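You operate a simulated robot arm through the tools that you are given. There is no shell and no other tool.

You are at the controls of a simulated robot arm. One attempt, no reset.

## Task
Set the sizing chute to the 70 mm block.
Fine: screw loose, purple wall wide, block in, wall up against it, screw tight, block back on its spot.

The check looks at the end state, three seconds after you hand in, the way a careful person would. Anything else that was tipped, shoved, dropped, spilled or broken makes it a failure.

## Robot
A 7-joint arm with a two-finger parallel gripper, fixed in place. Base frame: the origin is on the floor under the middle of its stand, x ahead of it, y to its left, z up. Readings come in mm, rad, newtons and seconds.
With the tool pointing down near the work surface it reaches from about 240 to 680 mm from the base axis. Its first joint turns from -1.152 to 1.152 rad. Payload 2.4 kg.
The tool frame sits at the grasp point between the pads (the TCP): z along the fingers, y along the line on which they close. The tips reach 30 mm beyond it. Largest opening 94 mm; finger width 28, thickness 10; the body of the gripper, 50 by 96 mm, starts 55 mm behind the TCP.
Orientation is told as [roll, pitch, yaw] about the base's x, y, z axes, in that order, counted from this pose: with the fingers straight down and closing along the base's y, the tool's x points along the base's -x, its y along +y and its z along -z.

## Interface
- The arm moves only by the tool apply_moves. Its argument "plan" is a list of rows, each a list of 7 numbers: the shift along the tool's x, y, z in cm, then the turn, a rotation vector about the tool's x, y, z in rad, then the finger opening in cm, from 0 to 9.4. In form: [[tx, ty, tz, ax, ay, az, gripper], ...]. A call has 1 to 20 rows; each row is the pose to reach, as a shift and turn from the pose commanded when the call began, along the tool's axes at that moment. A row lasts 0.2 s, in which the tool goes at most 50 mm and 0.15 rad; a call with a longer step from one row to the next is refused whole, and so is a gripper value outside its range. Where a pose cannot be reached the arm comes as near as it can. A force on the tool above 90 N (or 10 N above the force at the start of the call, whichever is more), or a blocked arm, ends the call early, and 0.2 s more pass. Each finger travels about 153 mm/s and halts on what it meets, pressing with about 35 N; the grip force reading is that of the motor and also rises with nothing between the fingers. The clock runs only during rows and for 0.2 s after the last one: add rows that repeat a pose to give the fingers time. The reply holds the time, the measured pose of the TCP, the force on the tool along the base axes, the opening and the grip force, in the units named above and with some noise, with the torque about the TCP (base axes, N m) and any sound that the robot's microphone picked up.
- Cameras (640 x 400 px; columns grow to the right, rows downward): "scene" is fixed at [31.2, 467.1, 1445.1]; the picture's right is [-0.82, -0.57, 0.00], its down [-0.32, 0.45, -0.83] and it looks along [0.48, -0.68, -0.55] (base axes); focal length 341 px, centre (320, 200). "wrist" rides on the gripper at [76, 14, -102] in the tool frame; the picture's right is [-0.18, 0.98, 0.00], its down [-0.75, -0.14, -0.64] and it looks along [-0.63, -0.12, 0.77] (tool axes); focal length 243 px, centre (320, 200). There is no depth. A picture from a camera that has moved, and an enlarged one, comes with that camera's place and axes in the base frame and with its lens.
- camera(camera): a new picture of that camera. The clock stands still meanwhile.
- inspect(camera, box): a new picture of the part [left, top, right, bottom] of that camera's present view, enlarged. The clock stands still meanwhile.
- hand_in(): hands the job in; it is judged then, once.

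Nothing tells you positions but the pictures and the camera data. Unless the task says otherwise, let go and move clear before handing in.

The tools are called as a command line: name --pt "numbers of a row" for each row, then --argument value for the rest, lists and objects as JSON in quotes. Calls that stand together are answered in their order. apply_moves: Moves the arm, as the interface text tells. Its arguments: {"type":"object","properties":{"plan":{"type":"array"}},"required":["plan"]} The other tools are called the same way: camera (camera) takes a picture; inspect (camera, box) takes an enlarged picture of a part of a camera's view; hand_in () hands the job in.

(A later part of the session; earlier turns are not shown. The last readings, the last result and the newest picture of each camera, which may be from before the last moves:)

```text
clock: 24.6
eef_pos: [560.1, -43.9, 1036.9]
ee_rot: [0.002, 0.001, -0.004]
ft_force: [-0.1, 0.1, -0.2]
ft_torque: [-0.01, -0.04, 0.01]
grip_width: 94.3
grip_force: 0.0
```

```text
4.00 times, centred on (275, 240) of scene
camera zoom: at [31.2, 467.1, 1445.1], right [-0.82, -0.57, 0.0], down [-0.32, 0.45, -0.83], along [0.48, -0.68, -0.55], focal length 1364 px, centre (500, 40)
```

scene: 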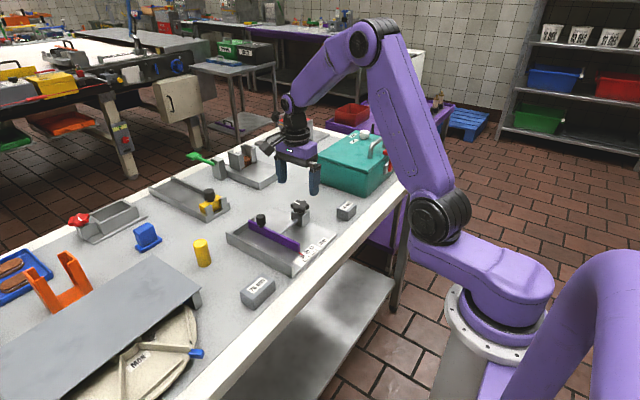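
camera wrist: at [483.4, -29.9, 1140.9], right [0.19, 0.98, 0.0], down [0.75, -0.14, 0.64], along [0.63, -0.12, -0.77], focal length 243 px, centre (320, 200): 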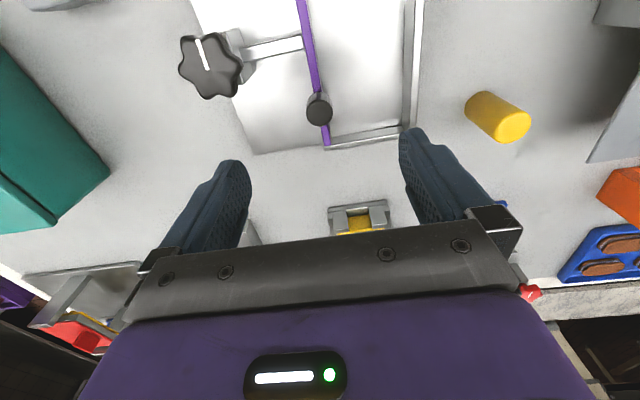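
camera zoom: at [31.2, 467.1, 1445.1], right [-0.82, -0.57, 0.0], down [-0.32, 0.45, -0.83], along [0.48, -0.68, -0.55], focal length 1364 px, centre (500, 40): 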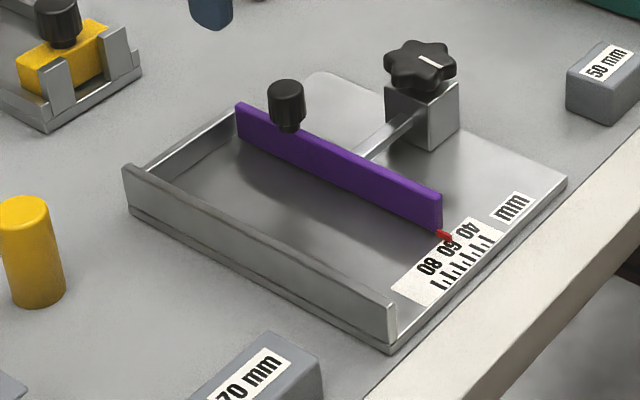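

The wall stays wide. Next I'll hover over the 70 mm block with the fingers set to close along x.

apply_moves --pt "1.07 1.48 0.32 0 0 0.131 9.4" --pt "2.13 2.97 0.65 0 0 0.262 9.4" --pt "3.2 4.45 0.97 0 0 0.392 9.4" --pt "4.27 5.93 1.3 0 0 0.523 9.4" --pt "5.33 7.41 1.62 0 0 0.654 9.4" --pt "6.4 8.9 1.95 0 0 0.785 9.4" --pt "7.47 10.38 2.27 0 0 0.915 9.4" --pt "8.53 11.86 2.59 0 0 1.046 9.4" --pt "9.6 13.34 2.92 0 0 1.177 9.4" --pt "10.67 14.83 3.24 0 0 1.308 9.4" --pt "11.73 16.31 3.57 0 0 1.438 9.4" --pt "12.8 17.79 3.89 0 0 1.567 9.4" --pt "12.8 17.79 3.89 0 0 1.567 9.4"

camera --camera "wrist"

inspect --camera "wrist" --box '[250, 50, 400, 160]'

camera --camera "scene"

```text
clock: 27.4
eef_pos: [432.7, 135.8, 998.0]
ee_rot: [0.001, 0.001, -1.572]
ft_force: [-0.8, -0.9, 0.4]
ft_torque: [-0.02, -0.07, 0.02]
grip_width: 94.0
grip_force: 0.1
```

```text
taken
camera wrist: at [446.3, 210.6, 1102.1], right [0.98, -0.18, 0.0], down [-0.14, -0.75, 0.64], along [-0.12, -0.63, -0.77], focal length 243 px, centre (320, 200)
```

wrist: 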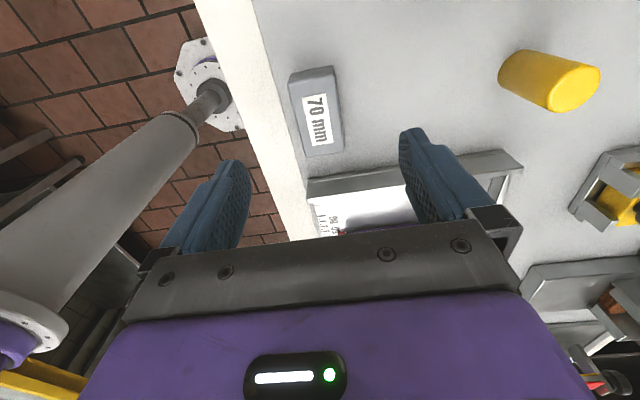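

```text
3.64 times, centred on (325, 105) of wrist
camera zoom: at [446.3, 210.6, 1102.1], right [0.98, -0.18, 0.0], down [-0.14, -0.75, 0.64], along [-0.12, -0.63, -0.77], focal length 882 px, centre (302, 546)
```

zoom: 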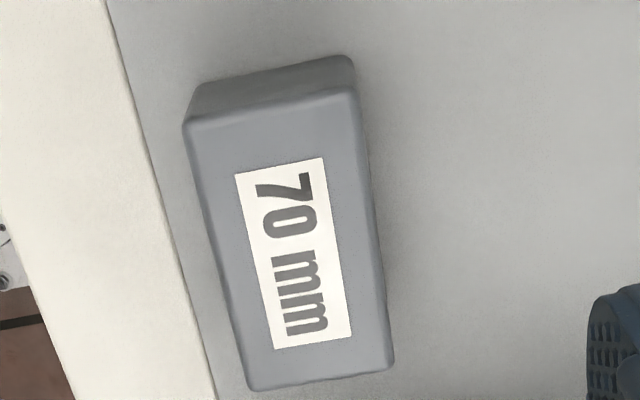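

```text
taken
```

scene: 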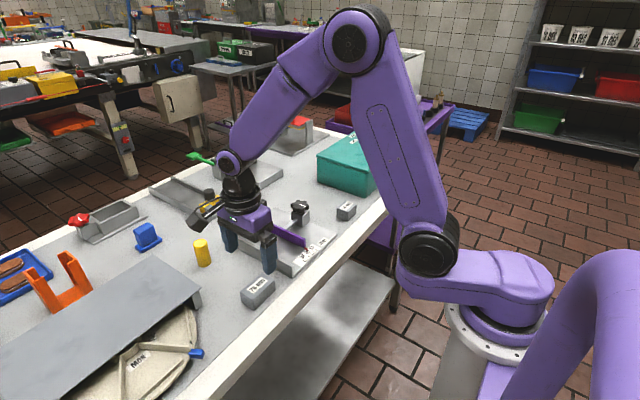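

The block centre refines to about (430, 129.5), with its top at about z 894. I'll go lower with the opening reduced to 62 mm and check the centring.

apply_moves --pt "-0.25 -0.1 2 0 0 0 8.0" --pt "-0.49 -0.2 4 0 0 0 6.4" --pt "-0.49 -0.2 6 0 0 0 6.4" --pt "-0.49 -0.2 6 0 0 0 6.4"

camera --camera "wrist"

inspect --camera "wrist" --box '[240, 70, 400, 210]'

inspect --camera "scene" --box '[215, 220, 305, 320]'

```text
clock: 28.4
eef_pos: [430.3, 130.3, 939.1]
ee_rot: [0.0, 0.001, -1.571]
ft_force: [-0.5, -0.1, -0.7]
ft_torque: [0.01, 0.02, 0.0]
grip_width: 63.8
grip_force: 0.0
```

```text
taken
camera wrist: at [443.3, 205.8, 1041.4], right [0.98, -0.18, 0.0], down [-0.14, -0.75, 0.64], along [-0.12, -0.63, -0.77], focal length 243 px, centre (320, 200)
```

wrist: 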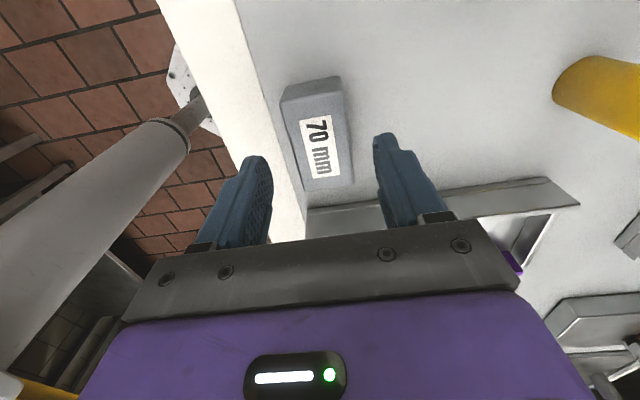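

```text
2.86 times, centred on (320, 140) of wrist
camera zoom: at [443.3, 205.8, 1041.4], right [0.98, -0.18, 0.0], down [-0.14, -0.75, 0.64], along [-0.12, -0.63, -0.77], focal length 693 px, centre (320, 371)
```

zoom: 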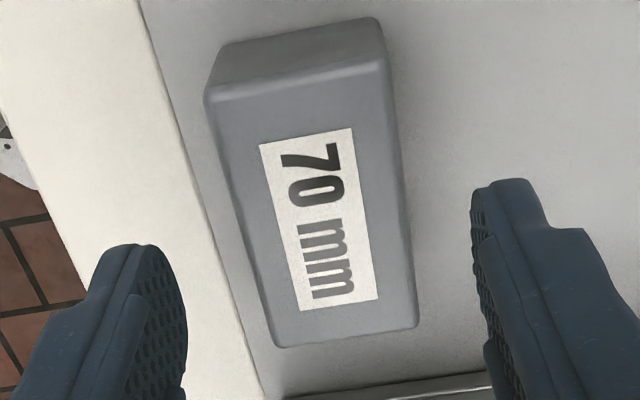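

```text
4.00 times, centred on (260, 270) of scene
camera zoom: at [31.2, 467.1, 1445.1], right [-0.82, -0.57, 0.0], down [-0.32, 0.45, -0.83], along [0.48, -0.68, -0.55], focal length 1364 px, centre (560, -80)
```

zoom: 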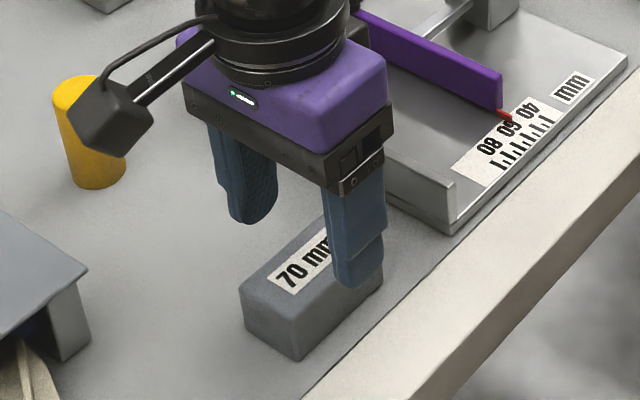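

Block centre is (430.0, 128.4) and its yaw is about 0. I'll make a small correction, descend and grip.

apply_moves --pt "-0.14 0.07 1 0 0 0 6.4" --pt "-0.14 0.07 2.2 0 0 0 6.4" --pt "-0.14 0.07 3.3 0 0 0 6.4" --pt "-0.14 0.07 4.1 0 0 0 6.4" --pt "-0.14 0.07 4.1 0 0 0 6.4" --pt "-0.14 0.07 4.1 0 0 0 5.0" --pt "-0.14 0.07 4.1 0 0 0 4.2" --pt "-0.14 0.07 4.1 0 0 0 3.4" --pt "-0.14 0.07 4.1 0 0 0 3.4"

inspect --camera "wrist" --box '[220, 70, 420, 230]'

inspect --camera "scene" --box '[215, 220, 305, 320]'

```text
clock: 30.4
eef_pos: [430.6, 129.2, 896.1]
ee_rot: [0.0, -0.001, -1.572]
ft_force: [0.1, -0.2, 0.3]
ft_torque: [0.03, 0.01, -0.01]
grip_width: 43.7
grip_force: 34.9
```

```text
2.50 times, centred on (320, 150) of wrist
camera zoom: at [444.2, 204.1, 1000.2], right [0.98, -0.18, 0.0], down [-0.14, -0.75, 0.64], along [-0.12, -0.63, -0.77], focal length 606 px, centre (320, 325)
```

zoom: 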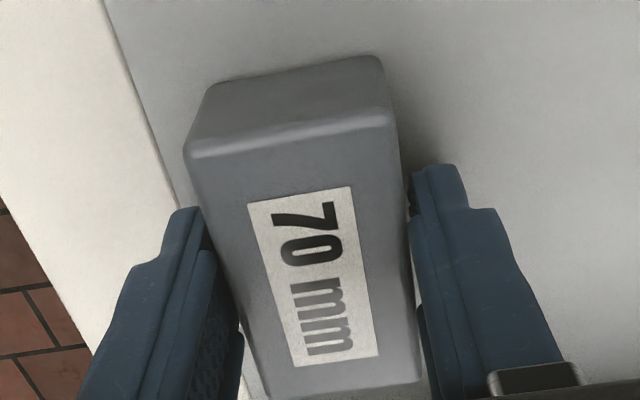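

```text
4.00 times, centred on (260, 270) of scene
camera zoom: at [31.2, 467.1, 1445.1], right [-0.82, -0.57, 0.0], down [-0.32, 0.45, -0.83], along [0.48, -0.68, -0.55], focal length 1364 px, centre (560, -80)
```

zoom: 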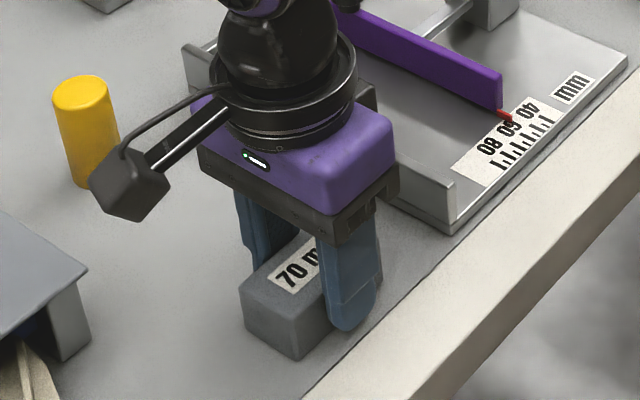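

The block is gripped. I've recorded this pose as its home spot: (430.2, 128.1, 898.2), yaw -90°. I'll lift straight up and carry it over the chute to x≈500, y≈2.5.

apply_moves --pt "0 0 -1 0 0 0 3.4" --pt "0 0 -3 0 0 0 3.4" --pt "0 0 -6 0 0 0 3.4" --pt "0 0 -9 0 0 0 3.4" --pt "0 0 -9 0 0 0 3.4"

inspect --camera "scene" --box '[195, 180, 325, 320]'

```text
clock: 31.6
eef_pos: [429.6, 127.2, 987.5]
ee_rot: [0.0, 0.0, -1.569]
ft_force: [-0.1, -0.4, -0.7]
ft_torque: [0.0, 0.0, 0.0]
grip_width: 33.9
grip_force: 0.0
```

```text
2.86 times, centred on (260, 250) of scene
camera zoom: at [31.2, 467.1, 1445.1], right [-0.82, -0.57, 0.0], down [-0.32, 0.45, -0.83], along [0.48, -0.68, -0.55], focal length 974 px, centre (491, 57)
```

zoom: 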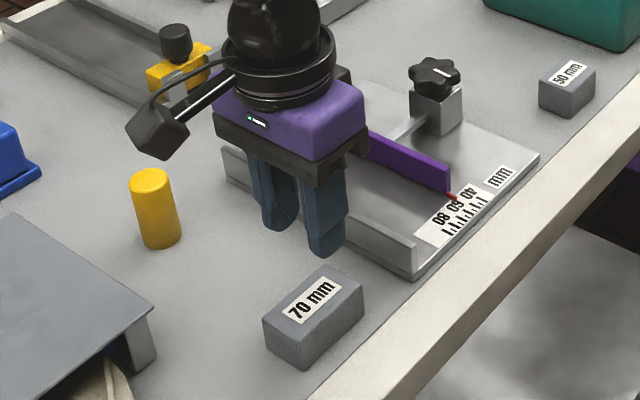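

The block slipped out on lifting and is still on the table; the grip was too shallow or weak. I'll check that it hasn't shifted.

camera --camera "wrist"

inspect --camera "wrist" --box '[250, 50, 400, 160]'

inspect --camera "scene" --box '[225, 255, 295, 315]'

inspect --camera "scene" --box '[225, 180, 285, 250]'

```text
taken
camera wrist: at [443.9, 203.2, 1091.0], right [0.98, -0.18, 0.0], down [-0.14, -0.75, 0.64], along [-0.12, -0.63, -0.77], focal length 243 px, centre (320, 200)
```

wrist: 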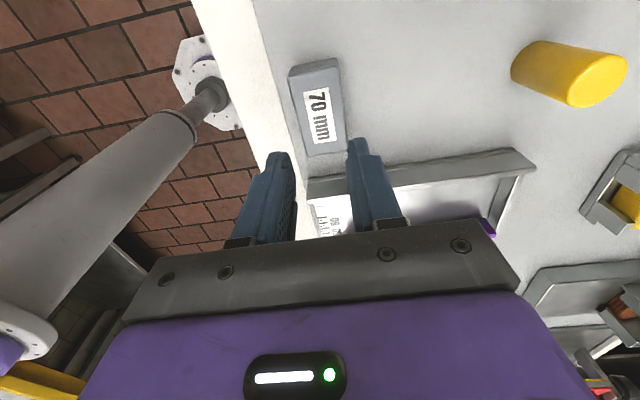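

```text
3.64 times, centred on (325, 105) of wrist
camera zoom: at [443.9, 203.2, 1091.0], right [0.98, -0.18, 0.0], down [-0.14, -0.75, 0.64], along [-0.12, -0.63, -0.77], focal length 882 px, centre (302, 546)
```

zoom: 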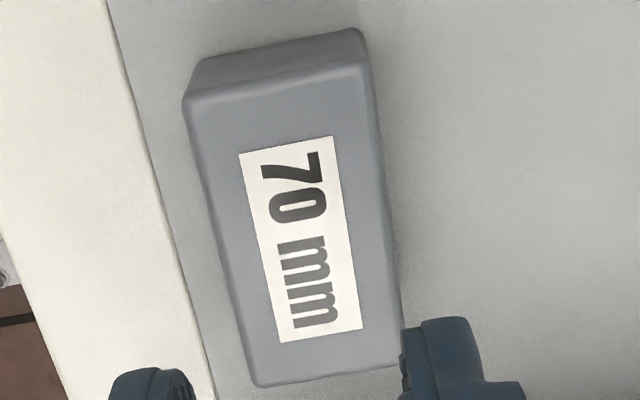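

```text
6.67 times, centred on (260, 285) of scene
camera zoom: at [31.2, 467.1, 1445.1], right [-0.82, -0.57, 0.0], down [-0.32, 0.45, -0.83], along [0.48, -0.68, -0.55], focal length 2272 px, centre (720, -367)
```

zoom: 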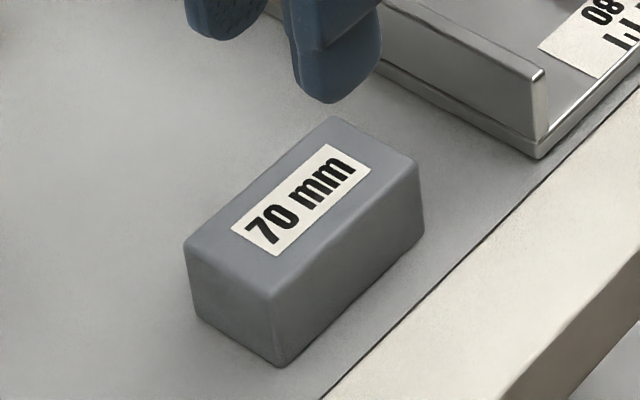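

```text
5.71 times, centred on (255, 215) of scene
camera zoom: at [31.2, 467.1, 1445.1], right [-0.82, -0.57, 0.0], down [-0.32, 0.45, -0.83], along [0.48, -0.68, -0.55], focal length 1948 px, centre (691, 114)
```

zoom: 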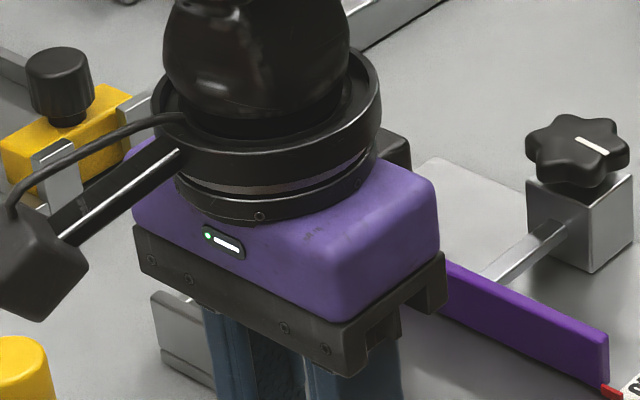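

The block is within ~1 mm of its original place. I'll grip again, lower and with a firmer closing command, then lift only a few mm to verify.

apply_moves --pt "0 0.03 0 0 0 0 5.0" --pt "0 0.03 0 0 0 0 6.6" --pt "0 0.03 3 0 0 0 6.6" --pt "0 0.03 6 0 0 0 6.6" --pt "0 0.03 8 0 0 0 6.6" --pt "0 0.03 9 0 0 0 6.6" --pt "0 0.03 9.25 0 0 0 6.6" --pt "0 0.03 9.25 0 0 0 6.6"

inspect --camera "wrist" --box '[220, 70, 420, 230]'

inspect --camera "scene" --box '[225, 230, 295, 310]'

```text
clock: 33.4
eef_pos: [428.9, 127.9, 894.0]
ee_rot: [0.001, 0.0, -1.57]
ft_force: [-0.2, -0.5, 0.0]
ft_torque: [0.04, 0.02, -0.02]
grip_width: 66.1
grip_force: 0.0
```

```text
2.50 times, centred on (320, 150) of wrist
camera zoom: at [444.2, 204.2, 998.0], right [0.98, -0.18, 0.0], down [-0.14, -0.75, 0.64], along [-0.12, -0.63, -0.77], focal length 606 px, centre (320, 325)
```

zoom: 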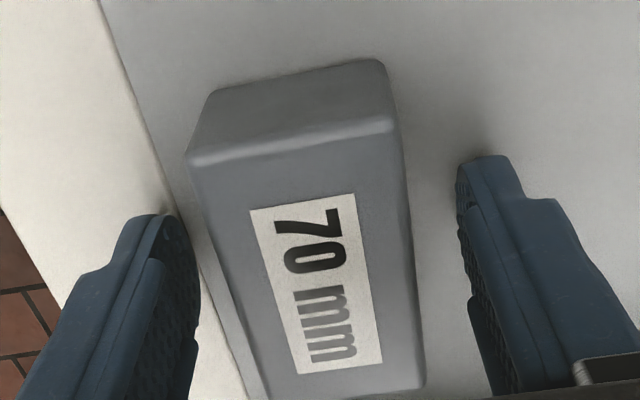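

```text
5.00 times, centred on (260, 270) of scene
camera zoom: at [31.2, 467.1, 1445.1], right [-0.82, -0.57, 0.0], down [-0.32, 0.45, -0.83], along [0.48, -0.68, -0.55], focal length 1704 px, centre (620, -150)
```

zoom: 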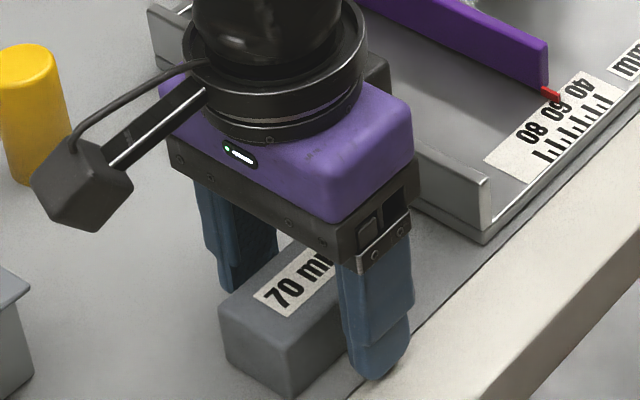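

No contact with the table yet. I'll close firmly now and hold.

apply_moves --pt "0 0 0 0 0 0 5.0" --pt "0 0 0 0 0 0 4.4" --pt "0 0 0 0 0 0 3.6" --pt "0 0 0 0 0 0 2.0" --pt "0 0 0 0 0 0 1.0" --pt "0 0 0 0 0 0 1.0" --pt "0 0 0 0 0 0 1.0"

inspect --camera "wrist" --box '[220, 70, 420, 230]'

inspect --camera "scene" --box '[225, 230, 295, 310]'

```text
clock: 35.0
eef_pos: [429.1, 129.1, 894.7]
ee_rot: [-0.001, 0.001, -1.569]
ft_force: [-0.4, 0.9, -0.1]
ft_torque: [0.02, 0.03, 0.01]
grip_width: 43.7
grip_force: 34.5
```

```text
2.50 times, centred on (320, 150) of wrist
camera zoom: at [444.1, 204.3, 998.2], right [0.98, -0.18, 0.0], down [-0.14, -0.75, 0.64], along [-0.12, -0.63, -0.77], focal length 606 px, centre (320, 325)
```

zoom: 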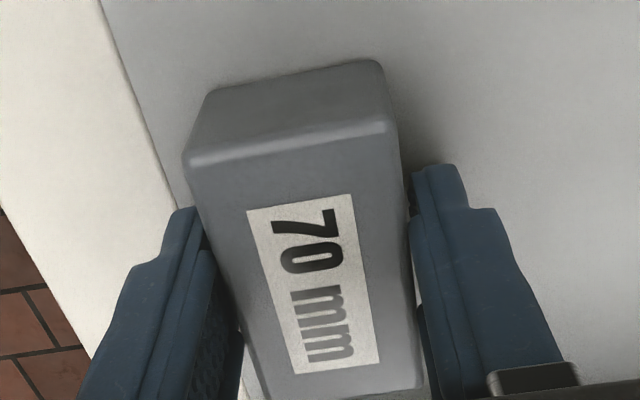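

```text
5.00 times, centred on (260, 270) of scene
camera zoom: at [31.2, 467.1, 1445.1], right [-0.82, -0.57, 0.0], down [-0.32, 0.45, -0.83], along [0.48, -0.68, -0.55], focal length 1704 px, centre (620, -150)
```

zoom: 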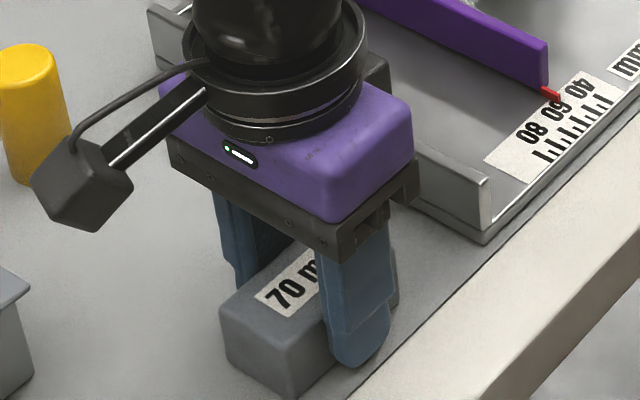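

It's holding on the block at 43.7 mm. I'll lift slowly a few millimetres and check.

apply_moves --pt "0 0 -0.1 0 0 0 1.0" --pt "0 0 -0.2 0 0 0 1.0" --pt "0 0 -0.3 0 0 0 1.0" --pt "0 0 -0.4 0 0 0 1.0" --pt "0 0 -0.5 0 0 0 1.0" --pt "0 0 -0.5 0 0 0 1.0"

inspect --camera "wrist" --box '[220, 70, 420, 230]'

inspect --camera "scene" --box '[225, 230, 295, 310]'

```text
clock: 36.4
eef_pos: [430.5, 129.1, 899.0]
ee_rot: [0.0, 0.0, -1.568]
ft_force: [0.2, -0.1, -1.3]
ft_torque: [-0.04, -0.01, -0.03]
grip_width: 43.5
grip_force: 35.0
```

```text
2.50 times, centred on (320, 150) of wrist
camera zoom: at [444.5, 204.3, 1003.2], right [0.98, -0.18, 0.0], down [-0.14, -0.75, 0.64], along [-0.12, -0.63, -0.77], focal length 606 px, centre (320, 325)
```

zoom: 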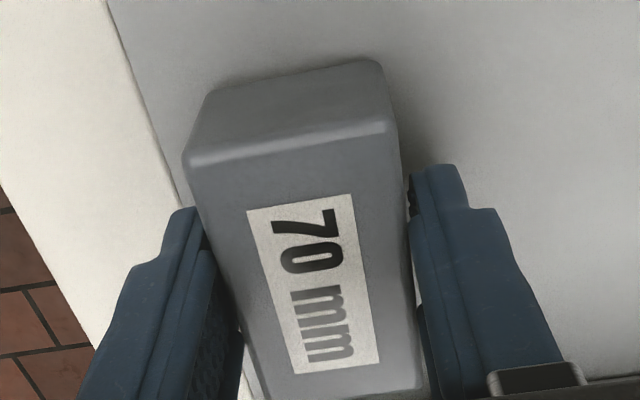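

```text
5.00 times, centred on (260, 270) of scene
camera zoom: at [31.2, 467.1, 1445.1], right [-0.82, -0.57, 0.0], down [-0.32, 0.45, -0.83], along [0.48, -0.68, -0.55], focal length 1704 px, centre (620, -150)
```

zoom: 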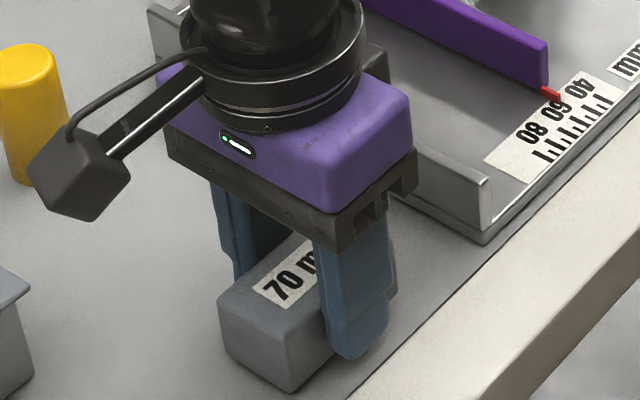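

The block is held this time. I'll lift more slowly.

apply_moves --pt "0 0 -0.3 0 0 0 1.0" --pt "0 0 -0.7 0 0 0 1.0" --pt "0 0 -1.2 0 0 0 1.0" --pt "0 0 -1.8 0 0 0 1.0" --pt "0 0 -2.4 0 0 0 1.0" --pt "0 0 -3.0 0 0 0 1.0" --pt "0 0 -3.6 0 0 0 1.0" --pt "0 0 -4.2 0 0 0 1.0" --pt "0 0 -4.8 0 0 0 1.0" --pt "0 0 -5.4 0 0 0 1.0" --pt "0 0 -6.0 0 0 0 1.0" --pt "0 0 -6.5 0 0 0 1.0" --pt "0 0 -7.0 0 0 0 1.0" --pt "0 0 -7.3 0 0 0 1.0" --pt "0 0 -7.5 0 0 0 1.0"

camera --camera "wrist"

inspect --camera "scene" --box '[195, 180, 325, 320]'

```text
clock: 39.6
eef_pos: [430.7, 129.9, 976.3]
ee_rot: [0.0, 0.001, -1.571]
ft_force: [0.0, 1.3, -1.2]
ft_torque: [0.0, 0.01, -0.03]
grip_width: 43.6
grip_force: 35.2
```

```text
taken
camera wrist: at [444.5, 204.3, 1078.6], right [0.98, -0.18, 0.0], down [-0.14, -0.75, 0.64], along [-0.12, -0.63, -0.77], focal length 243 px, centre (320, 200)
```

wrist: 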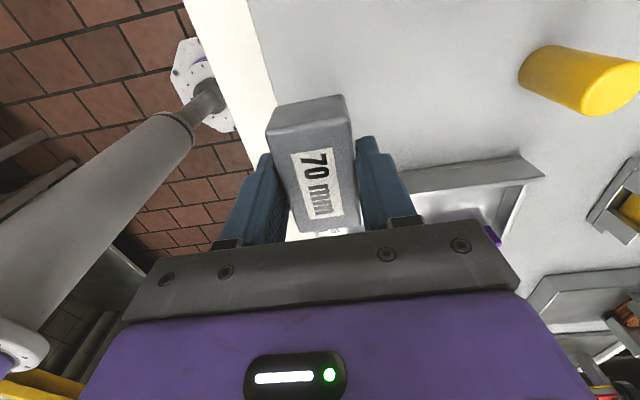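

```text
2.86 times, centred on (260, 250) of scene
camera zoom: at [31.2, 467.1, 1445.1], right [-0.82, -0.57, 0.0], down [-0.32, 0.45, -0.83], along [0.48, -0.68, -0.55], focal length 974 px, centre (491, 57)
```

zoom: 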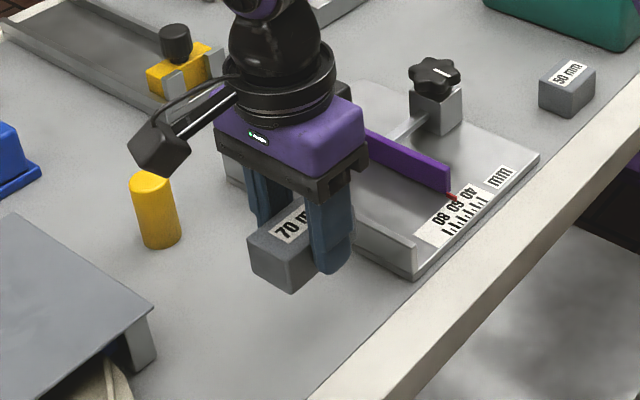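

Securely held. I'll carry it over the chute.

apply_moves --pt "-0.3 0.17 0 0 0 0 1.0" --pt "-0.9 0.5 0 0 0 0 1.0" --pt "-1.7 0.95 0 0 0 0 1.0" --pt "-2.6 1.45 0 0 0 0 1.0" --pt "-3.5 1.95 0 0 0 0 1.0" --pt "-4.4 2.45 0 0 0 0 1.0" --pt "-5.3 2.95 0 0 0 0 1.0" --pt "-6.2 3.45 0 0 0 0 1.0" --pt "-7.1 3.95 0 0 0 0 1.0" --pt "-8.0 4.45 0 0 0 0 1.0" --pt "-8.9 4.95 0 0 0 0 1.0" --pt "-9.8 5.45 0 0 0 0 1.0" --pt "-10.6 5.9 0 0 0 0 1.0" --pt "-11.4 6.35 0 0 0 0 1.0" --pt "-12.0 6.7 0 0 0 0 1.0" --pt "-12.4 6.9 0 0 0 0 1.0" --pt "-12.58 7.0 0 0 0 0 1.0" --pt "-12.58 7.0 0 0 0 0 1.0"

camera --camera "wrist"

inspect --camera "wrist" --box '[220, 40, 420, 240]'

inspect --camera "scene" --box '[205, 170, 335, 290]'

```text
clock: 43.4
eef_pos: [501.5, 2.3, 973.6]
ee_rot: [0.001, -0.001, -1.57]
ft_force: [-0.6, -0.3, -1.3]
ft_torque: [-0.04, 0.01, 0.02]
grip_width: 43.7
grip_force: 35.1
```

```text
taken
camera wrist: at [514.3, 78.0, 1077.9], right [0.98, -0.18, 0.0], down [-0.14, -0.75, 0.64], along [-0.12, -0.63, -0.77], focal length 243 px, centre (320, 200)
```

wrist: 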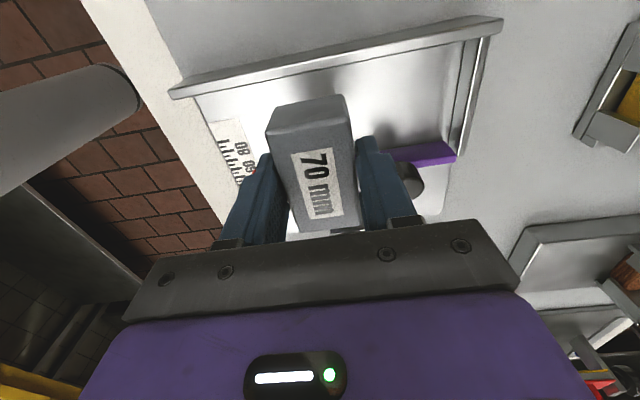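

```text
2.00 times, centred on (320, 140) of wrist
camera zoom: at [514.3, 78.0, 1077.9], right [0.98, -0.18, 0.0], down [-0.14, -0.75, 0.64], along [-0.12, -0.63, -0.77], focal length 485 px, centre (320, 320)
```

zoom: 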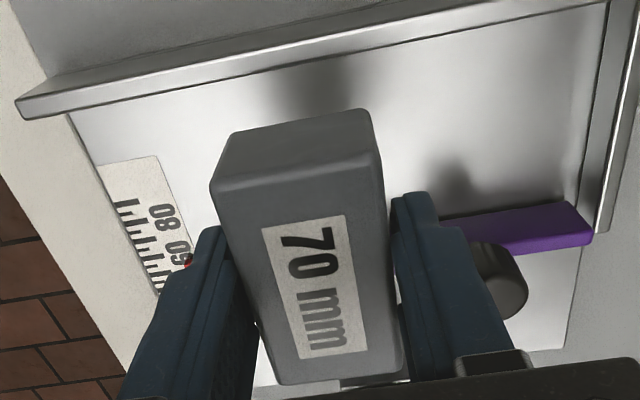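

```text
3.33 times, centred on (270, 230) of scene
camera zoom: at [31.2, 467.1, 1445.1], right [-0.82, -0.57, 0.0], down [-0.32, 0.45, -0.83], along [0.48, -0.68, -0.55], focal length 1136 px, centre (487, 100)
```

zoom: 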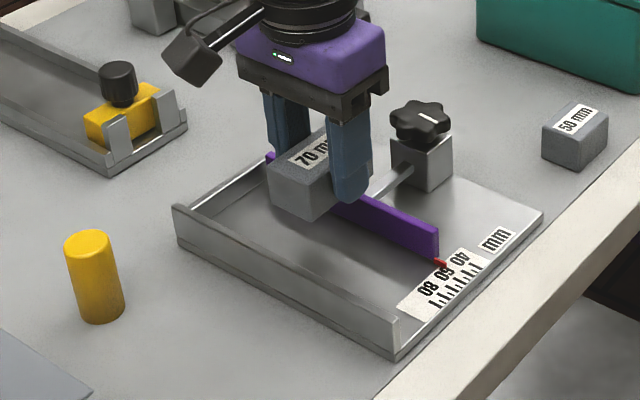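

Held above the channel. I'll zoom in to confirm the clearance to both walls before lowering.

inspect --camera "wrist" --box '[160, 10, 340, 130]'

inspect --camera "wrist" --box '[340, 20, 500, 220]'

inspect --camera "scene" --box '[250, 200, 330, 260]'

```text
3.33 times, centred on (250, 70) of wrist
camera zoom: at [514.3, 78.0, 1077.9], right [0.98, -0.18, 0.0], down [-0.14, -0.75, 0.64], along [-0.12, -0.63, -0.77], focal length 809 px, centre (553, 633)
```

zoom: 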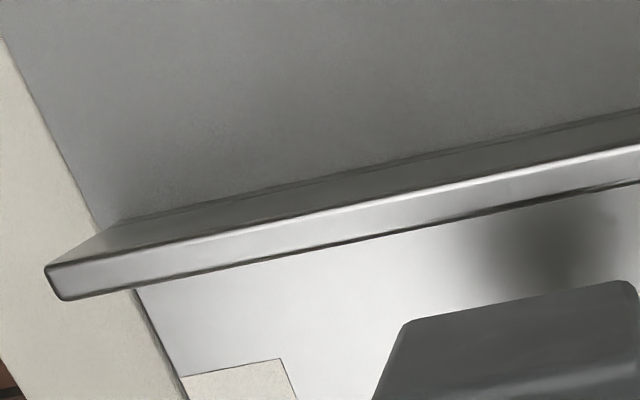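

```text
2.00 times, centred on (420, 120) of wrist
camera zoom: at [514.3, 78.0, 1077.9], right [0.98, -0.18, 0.0], down [-0.14, -0.75, 0.64], along [-0.12, -0.63, -0.77], focal length 485 px, centre (120, 360)
```

zoom: 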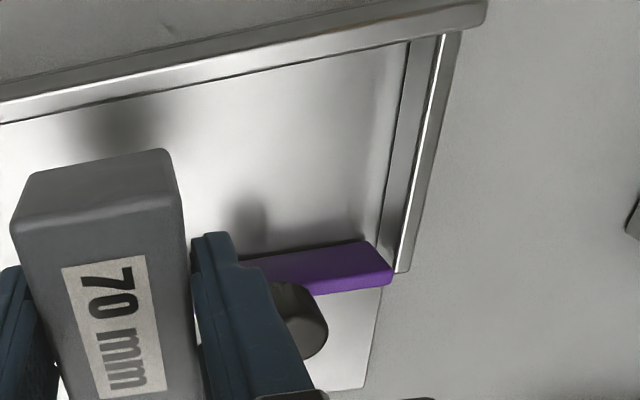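

```text
6.67 times, centred on (290, 230) of scene
camera zoom: at [31.2, 467.1, 1445.1], right [-0.82, -0.57, 0.0], down [-0.32, 0.45, -0.83], along [0.48, -0.68, -0.55], focal length 2272 px, centre (520, 0)
```

zoom: 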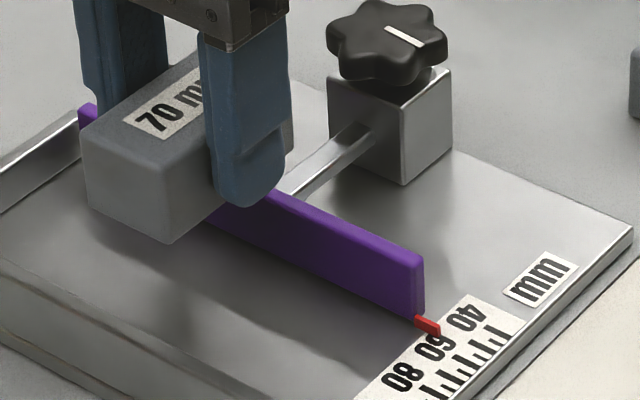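

Clearances are about 4 mm and 8 mm. I'll shift 1.5 mm toward centre and lower most of the way, then approach contact slowly.

apply_moves --pt "-0.1 0 0.4 0 0 0 1.0" --pt "-0.15 0 1.1 0 0 0 1.0" --pt "-0.15 0 1.9 0 0 0 1.0" --pt "-0.15 0 2.7 0 0 0 1.0" --pt "-0.15 0 3.5 0 0 0 1.0" --pt "-0.15 0 4.3 0 0 0 1.0" --pt "-0.15 0 5.0 0 0 0 1.0" --pt "-0.15 0 5.5 0 0 0 1.0" --pt "-0.15 0 5.8 0 0 0 1.0" --pt "-0.15 0 5.8 0 0 0 1.0"

inspect --camera "wrist" --box '[220, 40, 420, 240]'

inspect --camera "scene" --box '[225, 190, 315, 260]'

```text
clock: 45.6
eef_pos: [500.6, 1.6, 916.7]
ee_rot: [-0.001, 0.0, -1.572]
ft_force: [0.7, -1.2, -1.4]
ft_torque: [0.0, 0.0, 0.02]
grip_width: 44.0
grip_force: 35.2
```

```text
2.00 times, centred on (320, 140) of wrist
camera zoom: at [514.7, 76.7, 1020.1], right [0.98, -0.18, 0.0], down [-0.14, -0.75, 0.64], along [-0.12, -0.63, -0.77], focal length 485 px, centre (320, 320)
```

zoom: 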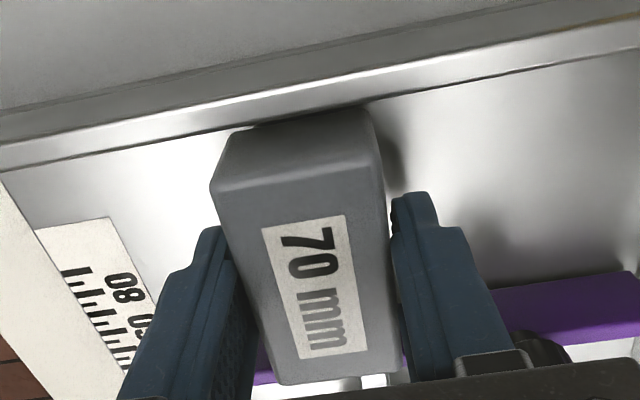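

```text
5.71 times, centred on (270, 225) of scene
camera zoom: at [31.2, 467.1, 1445.1], right [-0.82, -0.57, 0.0], down [-0.32, 0.45, -0.83], along [0.48, -0.68, -0.55], focal length 1948 px, centre (606, 57)
```

zoom: 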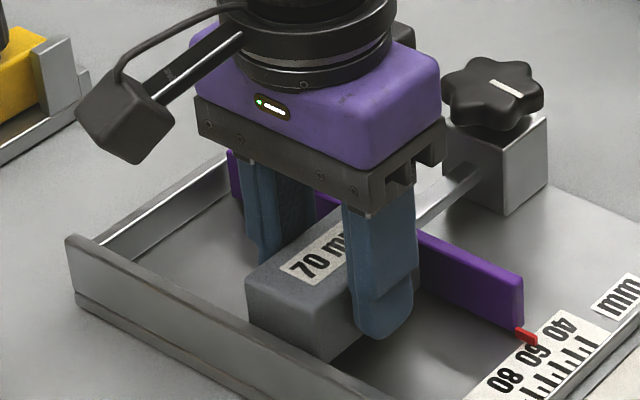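

The block sits between the walls with clearance on both sides. I'll lower in small steps until it touches the plate.

apply_moves --pt "0 0 0.3 0 0 0 1.0" --pt "0 0 0.6 0 0 0 1.0" --pt "0 0 0.9 0 0 0 1.0" --pt "0 0 0.9 0 0 0 1.0"

inspect --camera "scene" --box '[225, 190, 315, 260]'

```text
clock: 46.6
eef_pos: [500.8, 0.8, 908.1]
ee_rot: [0.0, 0.001, -1.57]
ft_force: [-0.3, 0.2, -1.0]
ft_torque: [0.06, 0.03, 0.02]
grip_width: 43.8
grip_force: 34.7
```

```text
5.71 times, centred on (270, 225) of scene
camera zoom: at [31.2, 467.1, 1445.1], right [-0.82, -0.57, 0.0], down [-0.32, 0.45, -0.83], along [0.48, -0.68, -0.55], focal length 1948 px, centre (606, 57)
```

zoom: 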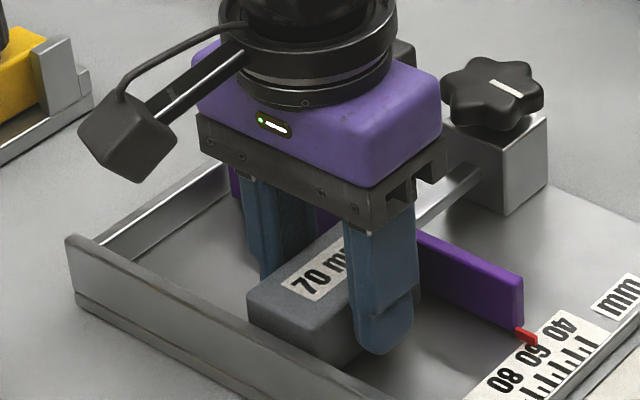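

apply_moves --pt "0 0 0.1 0 0 0 1.0" --pt "0 0 0.2 0 0 0 1.0" --pt "0 0 0.2 0 0 0 1.0"

```text
clock: 47.4
eef_pos: [501.5, 0.9, 905.9]
ee_rot: [0.002, 0.0, -1.57]
ft_force: [0.0, -0.3, -1.2]
ft_torque: [-0.02, 0.02, 0.03]
grip_width: 43.6
grip_force: 35.3
```

No contact yet (force is still the block's weight). Continuing down in 1 mm steps.

apply_moves --pt "0 0 0.1 0 0 0 1.0" --pt "0 0 0.1 0 0 0 1.0"

apply_moves --pt "0 0 0.1 0 0 0 1.0" --pt "0 0 0.1 0 0 0 1.0"

inspect --camera "scene" --box '[235, 210, 295, 260]'

```text
clock: 48.0
eef_pos: [500.9, 1.2, 905.1]
ee_rot: [-0.001, 0.0, -1.568]
ft_force: [-0.1, 0.1, -0.7]
ft_torque: [0.03, 0.02, 0.01]
grip_width: 43.6
grip_force: 35.8
```

```text
clock: 48.6
eef_pos: [500.6, 1.4, 904.6]
ee_rot: [0.002, 0.001, -1.57]
ft_force: [-5.1, 0.9, 20.0]
ft_torque: [0.03, 0.18, -0.02]
grip_width: 43.6
grip_force: 35.4
```

```text
8.00 times, centred on (265, 235) of scene
camera zoom: at [30.8, 467.2, 1445.1], right [-0.82, -0.57, 0.0], down [-0.32, 0.45, -0.83], along [0.48, -0.68, -0.55], focal length 2727 px, centre (760, -80)
```

zoom: 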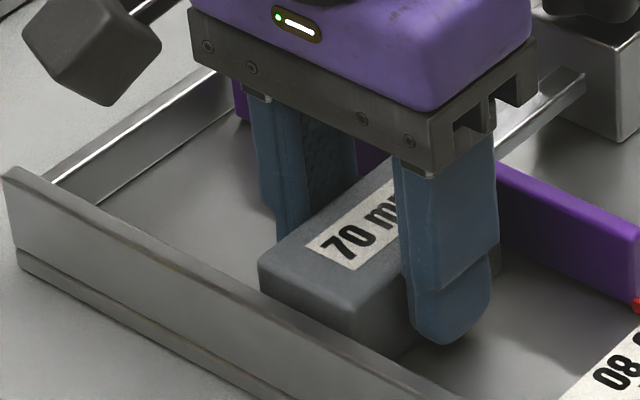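

The block is on the plate (20 N contact). I'll ease off half a millimetre, open and rise clear.

apply_moves --pt "0 0 -0.05 0 0 0 1.0" --pt "0 0 -0.05 0 0 0 1.0" --pt "0 0 -0.05 0 0 0 4.6" --pt "0 0 -0.05 0 0 0 5.4" --pt "0 0 -0.05 0 0 0 6.4" --pt "0 0 -1 0 0 0 6.4" --pt "0 0 -3 0 0 0 6.4" --pt "0 0 -6 0 0 0 7" --pt "0 0 -9 0 0 0 9.4" --pt "0 0 -9 0 0 0 9.4"

camera --camera "wrist"

inspect --camera "wrist" --box '[230, 30, 430, 190]'

inspect --camera "scene" --box '[225, 190, 335, 280]'

```text
clock: 50.8
eef_pos: [502.0, 0.4, 993.0]
ee_rot: [0.0, -0.001, -1.57]
ft_force: [0.0, 1.0, -0.6]
ft_torque: [0.02, -0.01, -0.02]
grip_width: 94.2
grip_force: 0.1
```

```text
taken
camera wrist: at [515.3, 76.1, 1097.0], right [0.98, -0.18, 0.0], down [-0.14, -0.75, 0.64], along [-0.12, -0.63, -0.77], focal length 243 px, centre (320, 200)
```

wrist: 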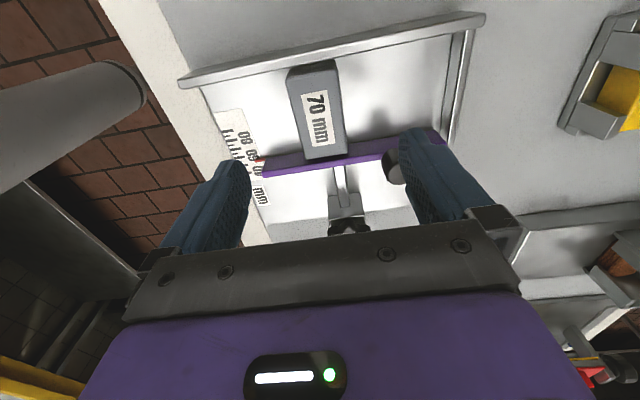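

```text
2.50 times, centred on (330, 110) of wrist
camera zoom: at [515.3, 76.1, 1097.0], right [0.98, -0.18, 0.0], down [-0.14, -0.75, 0.64], along [-0.12, -0.63, -0.77], focal length 606 px, centre (295, 425)
```

zoom: 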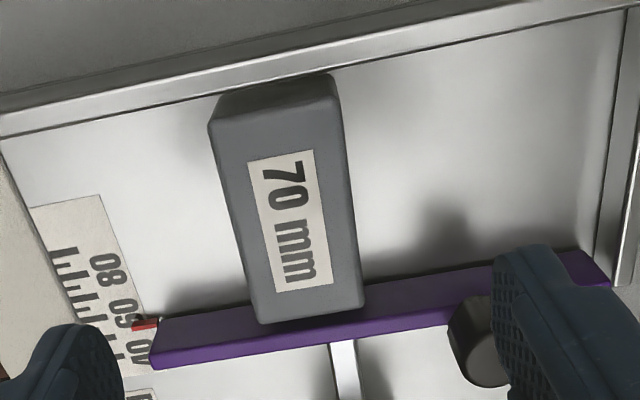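

```text
4.44 times, centred on (280, 235) of scene
camera zoom: at [31.2, 467.1, 1445.1], right [-0.82, -0.57, 0.0], down [-0.32, 0.45, -0.83], along [0.48, -0.68, -0.55], focal length 1515 px, centre (498, 44)
```

zoom: 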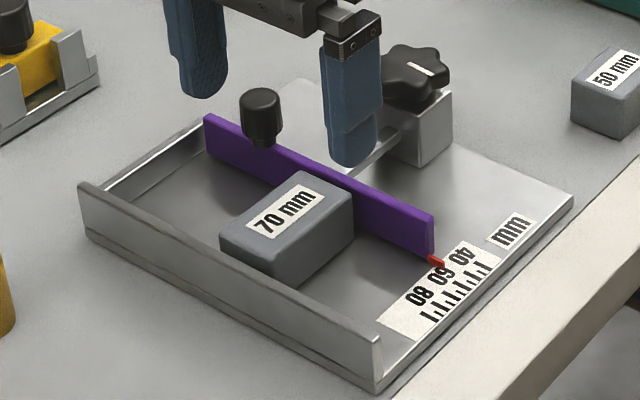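

The block sits squarely in the chute. Now I'll go back to the wall handle (fingers closing along y) to bring the wall up against it.

apply_moves --pt "-0.37 0.48 0 0 0 -0.131 9.4" --pt "-0.75 0.97 0 0 0 -0.262 9.4" --pt "-1.12 1.45 0 0 0 -0.393 9.4" --pt "-1.49 1.94 0 0 0 -0.523 9.4" --pt "-1.87 2.42 0 0 0 -0.654 9.4" --pt "-2.24 2.91 0 0 0 -0.785 9.4" --pt "-2.61 3.39 0 0 0 -0.916 9.4" --pt "-2.99 3.87 0 0 0 -1.047 9.4" --pt "-3.36 4.36 0 0 0 -1.178 9.4" --pt "-3.73 4.84 0 0 0 -1.308 9.4" --pt "-4.11 5.33 0 0 0 -1.439 9.4" --pt "-4.48 5.81 0.5 0 0 -1.57 9.4" --pt "-4.48 5.81 0.5 0 0 -1.57 9.4"

camera --camera "wrist"

inspect --camera "wrist" --box '[250, 60, 410, 200]'

```text
clock: 53.6
eef_pos: [557.9, -43.7, 988.0]
ee_rot: [0.0, 0.001, 0.003]
ft_force: [-0.4, 0.8, -0.1]
ft_torque: [0.0, 0.05, 0.01]
grip_width: 93.7
grip_force: 0.0
```

```text
taken
camera wrist: at [481.8, -30.4, 1092.1], right [0.18, 0.98, 0.0], down [0.75, -0.14, 0.64], along [0.63, -0.12, -0.77], focal length 243 px, centre (320, 200)
```

wrist: 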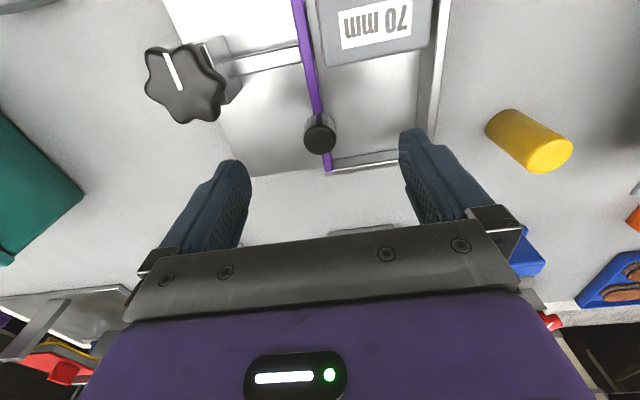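

```text
2.86 times, centred on (330, 130) of wrist
camera zoom: at [481.8, -30.4, 1092.1], right [0.18, 0.98, 0.0], down [0.75, -0.14, 0.64], along [0.63, -0.12, -0.77], focal length 693 px, centre (291, 400)
```

zoom: 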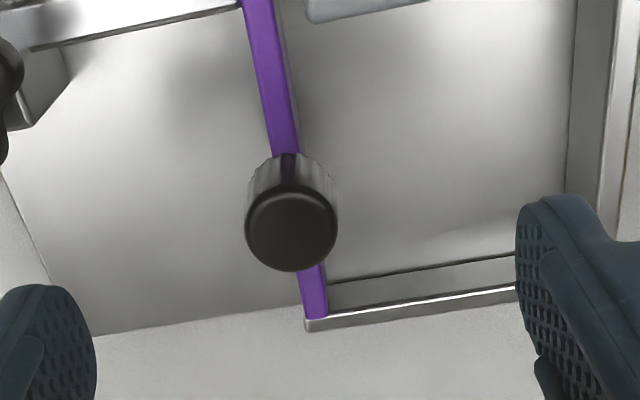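

Well aligned with the handle. I'll descend and grip it.

apply_moves --pt "-0.1 0 1.5 0 0 0 9.4" --pt "-0.1 0 3 0 0 0 9.4" --pt "-0.1 0 4.3 0 0 0 9.4" --pt "-0.1 0 5.2 0 0 0 9.4" --pt "-0.1 0 5.2 0 0 0 9.4" --pt "-0.1 0 5.2 0 0 0 6.0" --pt "-0.1 0 5.2 0 0 0 3.4" --pt "-0.1 0 5.2 0 0 0 1.8" --pt "-0.1 0 5.2 0 0 0 1.8"

inspect --camera "wrist" --box '[220, 80, 420, 240]'

inspect --camera "scene" --box '[225, 190, 335, 280]'

```text
clock: 55.6
eef_pos: [560.2, -44.2, 935.5]
ee_rot: [0.002, -0.001, 0.0]
ft_force: [-0.1, -0.4, -0.9]
ft_torque: [0.3, 0.01, 0.01]
grip_width: 23.4
grip_force: 45.5
```

```text
2.50 times, centred on (320, 160) of wrist
camera zoom: at [483.5, -30.2, 1039.7], right [0.18, 0.98, 0.0], down [0.75, -0.14, 0.64], along [0.63, -0.12, -0.77], focal length 606 px, centre (320, 300)
```

zoom: 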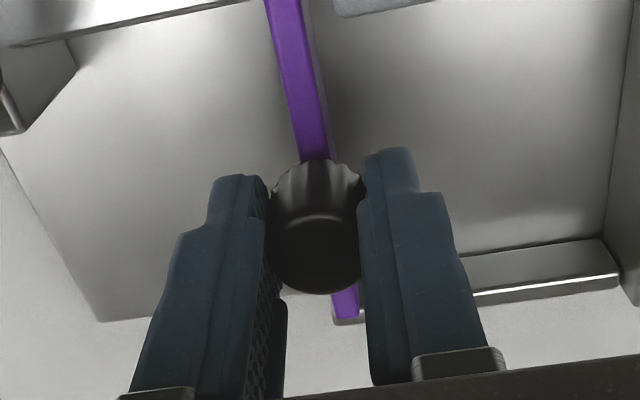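

```text
4.44 times, centred on (280, 235) of scene
camera zoom: at [31.3, 467.1, 1445.1], right [-0.82, -0.57, 0.0], down [-0.32, 0.45, -0.83], along [0.48, -0.68, -0.55], focal length 1515 px, centre (498, 44)
```

zoom: 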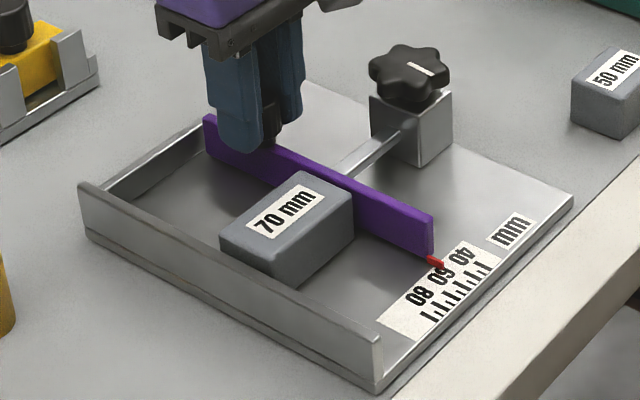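

Handle gripped. I'll push the wall +y by 8 mm, then feel for contact with the block in small steps.

apply_moves --pt "0 0.2 0 0 0 0 1.8" --pt "0 0.4 0 0 0 0 1.8" --pt "0 0.6 0 0 0 0 1.8" --pt "0 0.8 0 0 0 0 1.8" --pt "0 0.8 0 0 0 0 1.8"

inspect --camera "scene" --box '[225, 190, 335, 280]'

```text
clock: 56.8
eef_pos: [560.8, -34.4, 936.0]
ee_rot: [0.0, 0.0, -0.001]
ft_force: [5.7, -0.5, -14.1]
ft_torque: [0.3, -0.34, -0.04]
grip_width: 23.0
grip_force: 44.8
```

```text
4.44 times, centred on (280, 235) of scene
camera zoom: at [31.6, 467.1, 1445.1], right [-0.82, -0.57, 0.0], down [-0.32, 0.45, -0.83], along [0.48, -0.68, -0.55], focal length 1515 px, centre (498, 44)
```

zoom: 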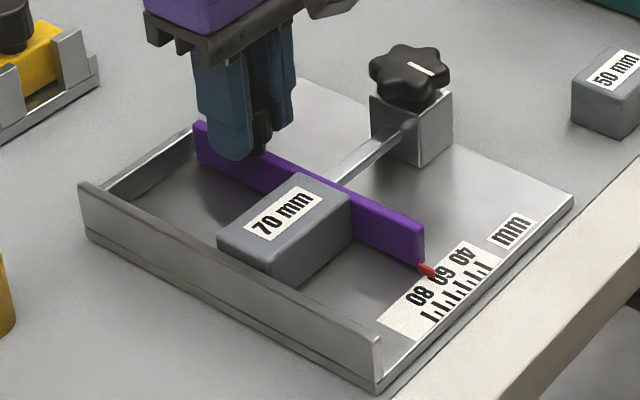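

apply_moves --pt "0 0.1 0 0 0 0 1.8" --pt "0 0.2 0 0 0 0 1.8" --pt "0 0.2 0 0 0 0 1.8"

apply_moves --pt "0 0.1 0 0 0 0 1.8" --pt "0 0.1 0 0 0 0 1.8"

inspect --camera "scene" --box '[225, 190, 335, 280]'

```text
clock: 57.6
eef_pos: [560.4, -33.2, 935.6]
ee_rot: [0.001, 0.0, -0.001]
ft_force: [8.0, -1.4, -16.7]
ft_torque: [0.34, -0.12, -0.04]
grip_width: 23.1
grip_force: 44.8
```

```text
clock: 58.2
eef_pos: [559.5, -32.4, 935.2]
ee_rot: [-0.001, 0.001, 0.0]
ft_force: [8.1, 0.7, -18.0]
ft_torque: [-0.17, -0.25, -0.11]
grip_width: 23.4
grip_force: 45.3
```

```text
4.44 times, centred on (280, 235) of scene
camera zoom: at [31.8, 467.1, 1445.1], right [-0.82, -0.57, 0.0], down [-0.32, 0.45, -0.83], along [0.48, -0.68, -0.55], focal length 1515 px, centre (498, 44)
```

zoom: 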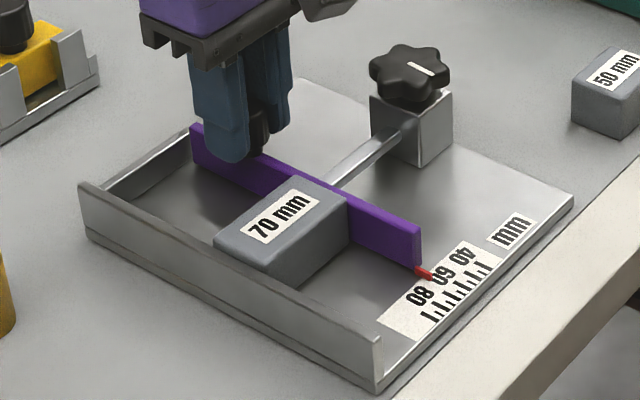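

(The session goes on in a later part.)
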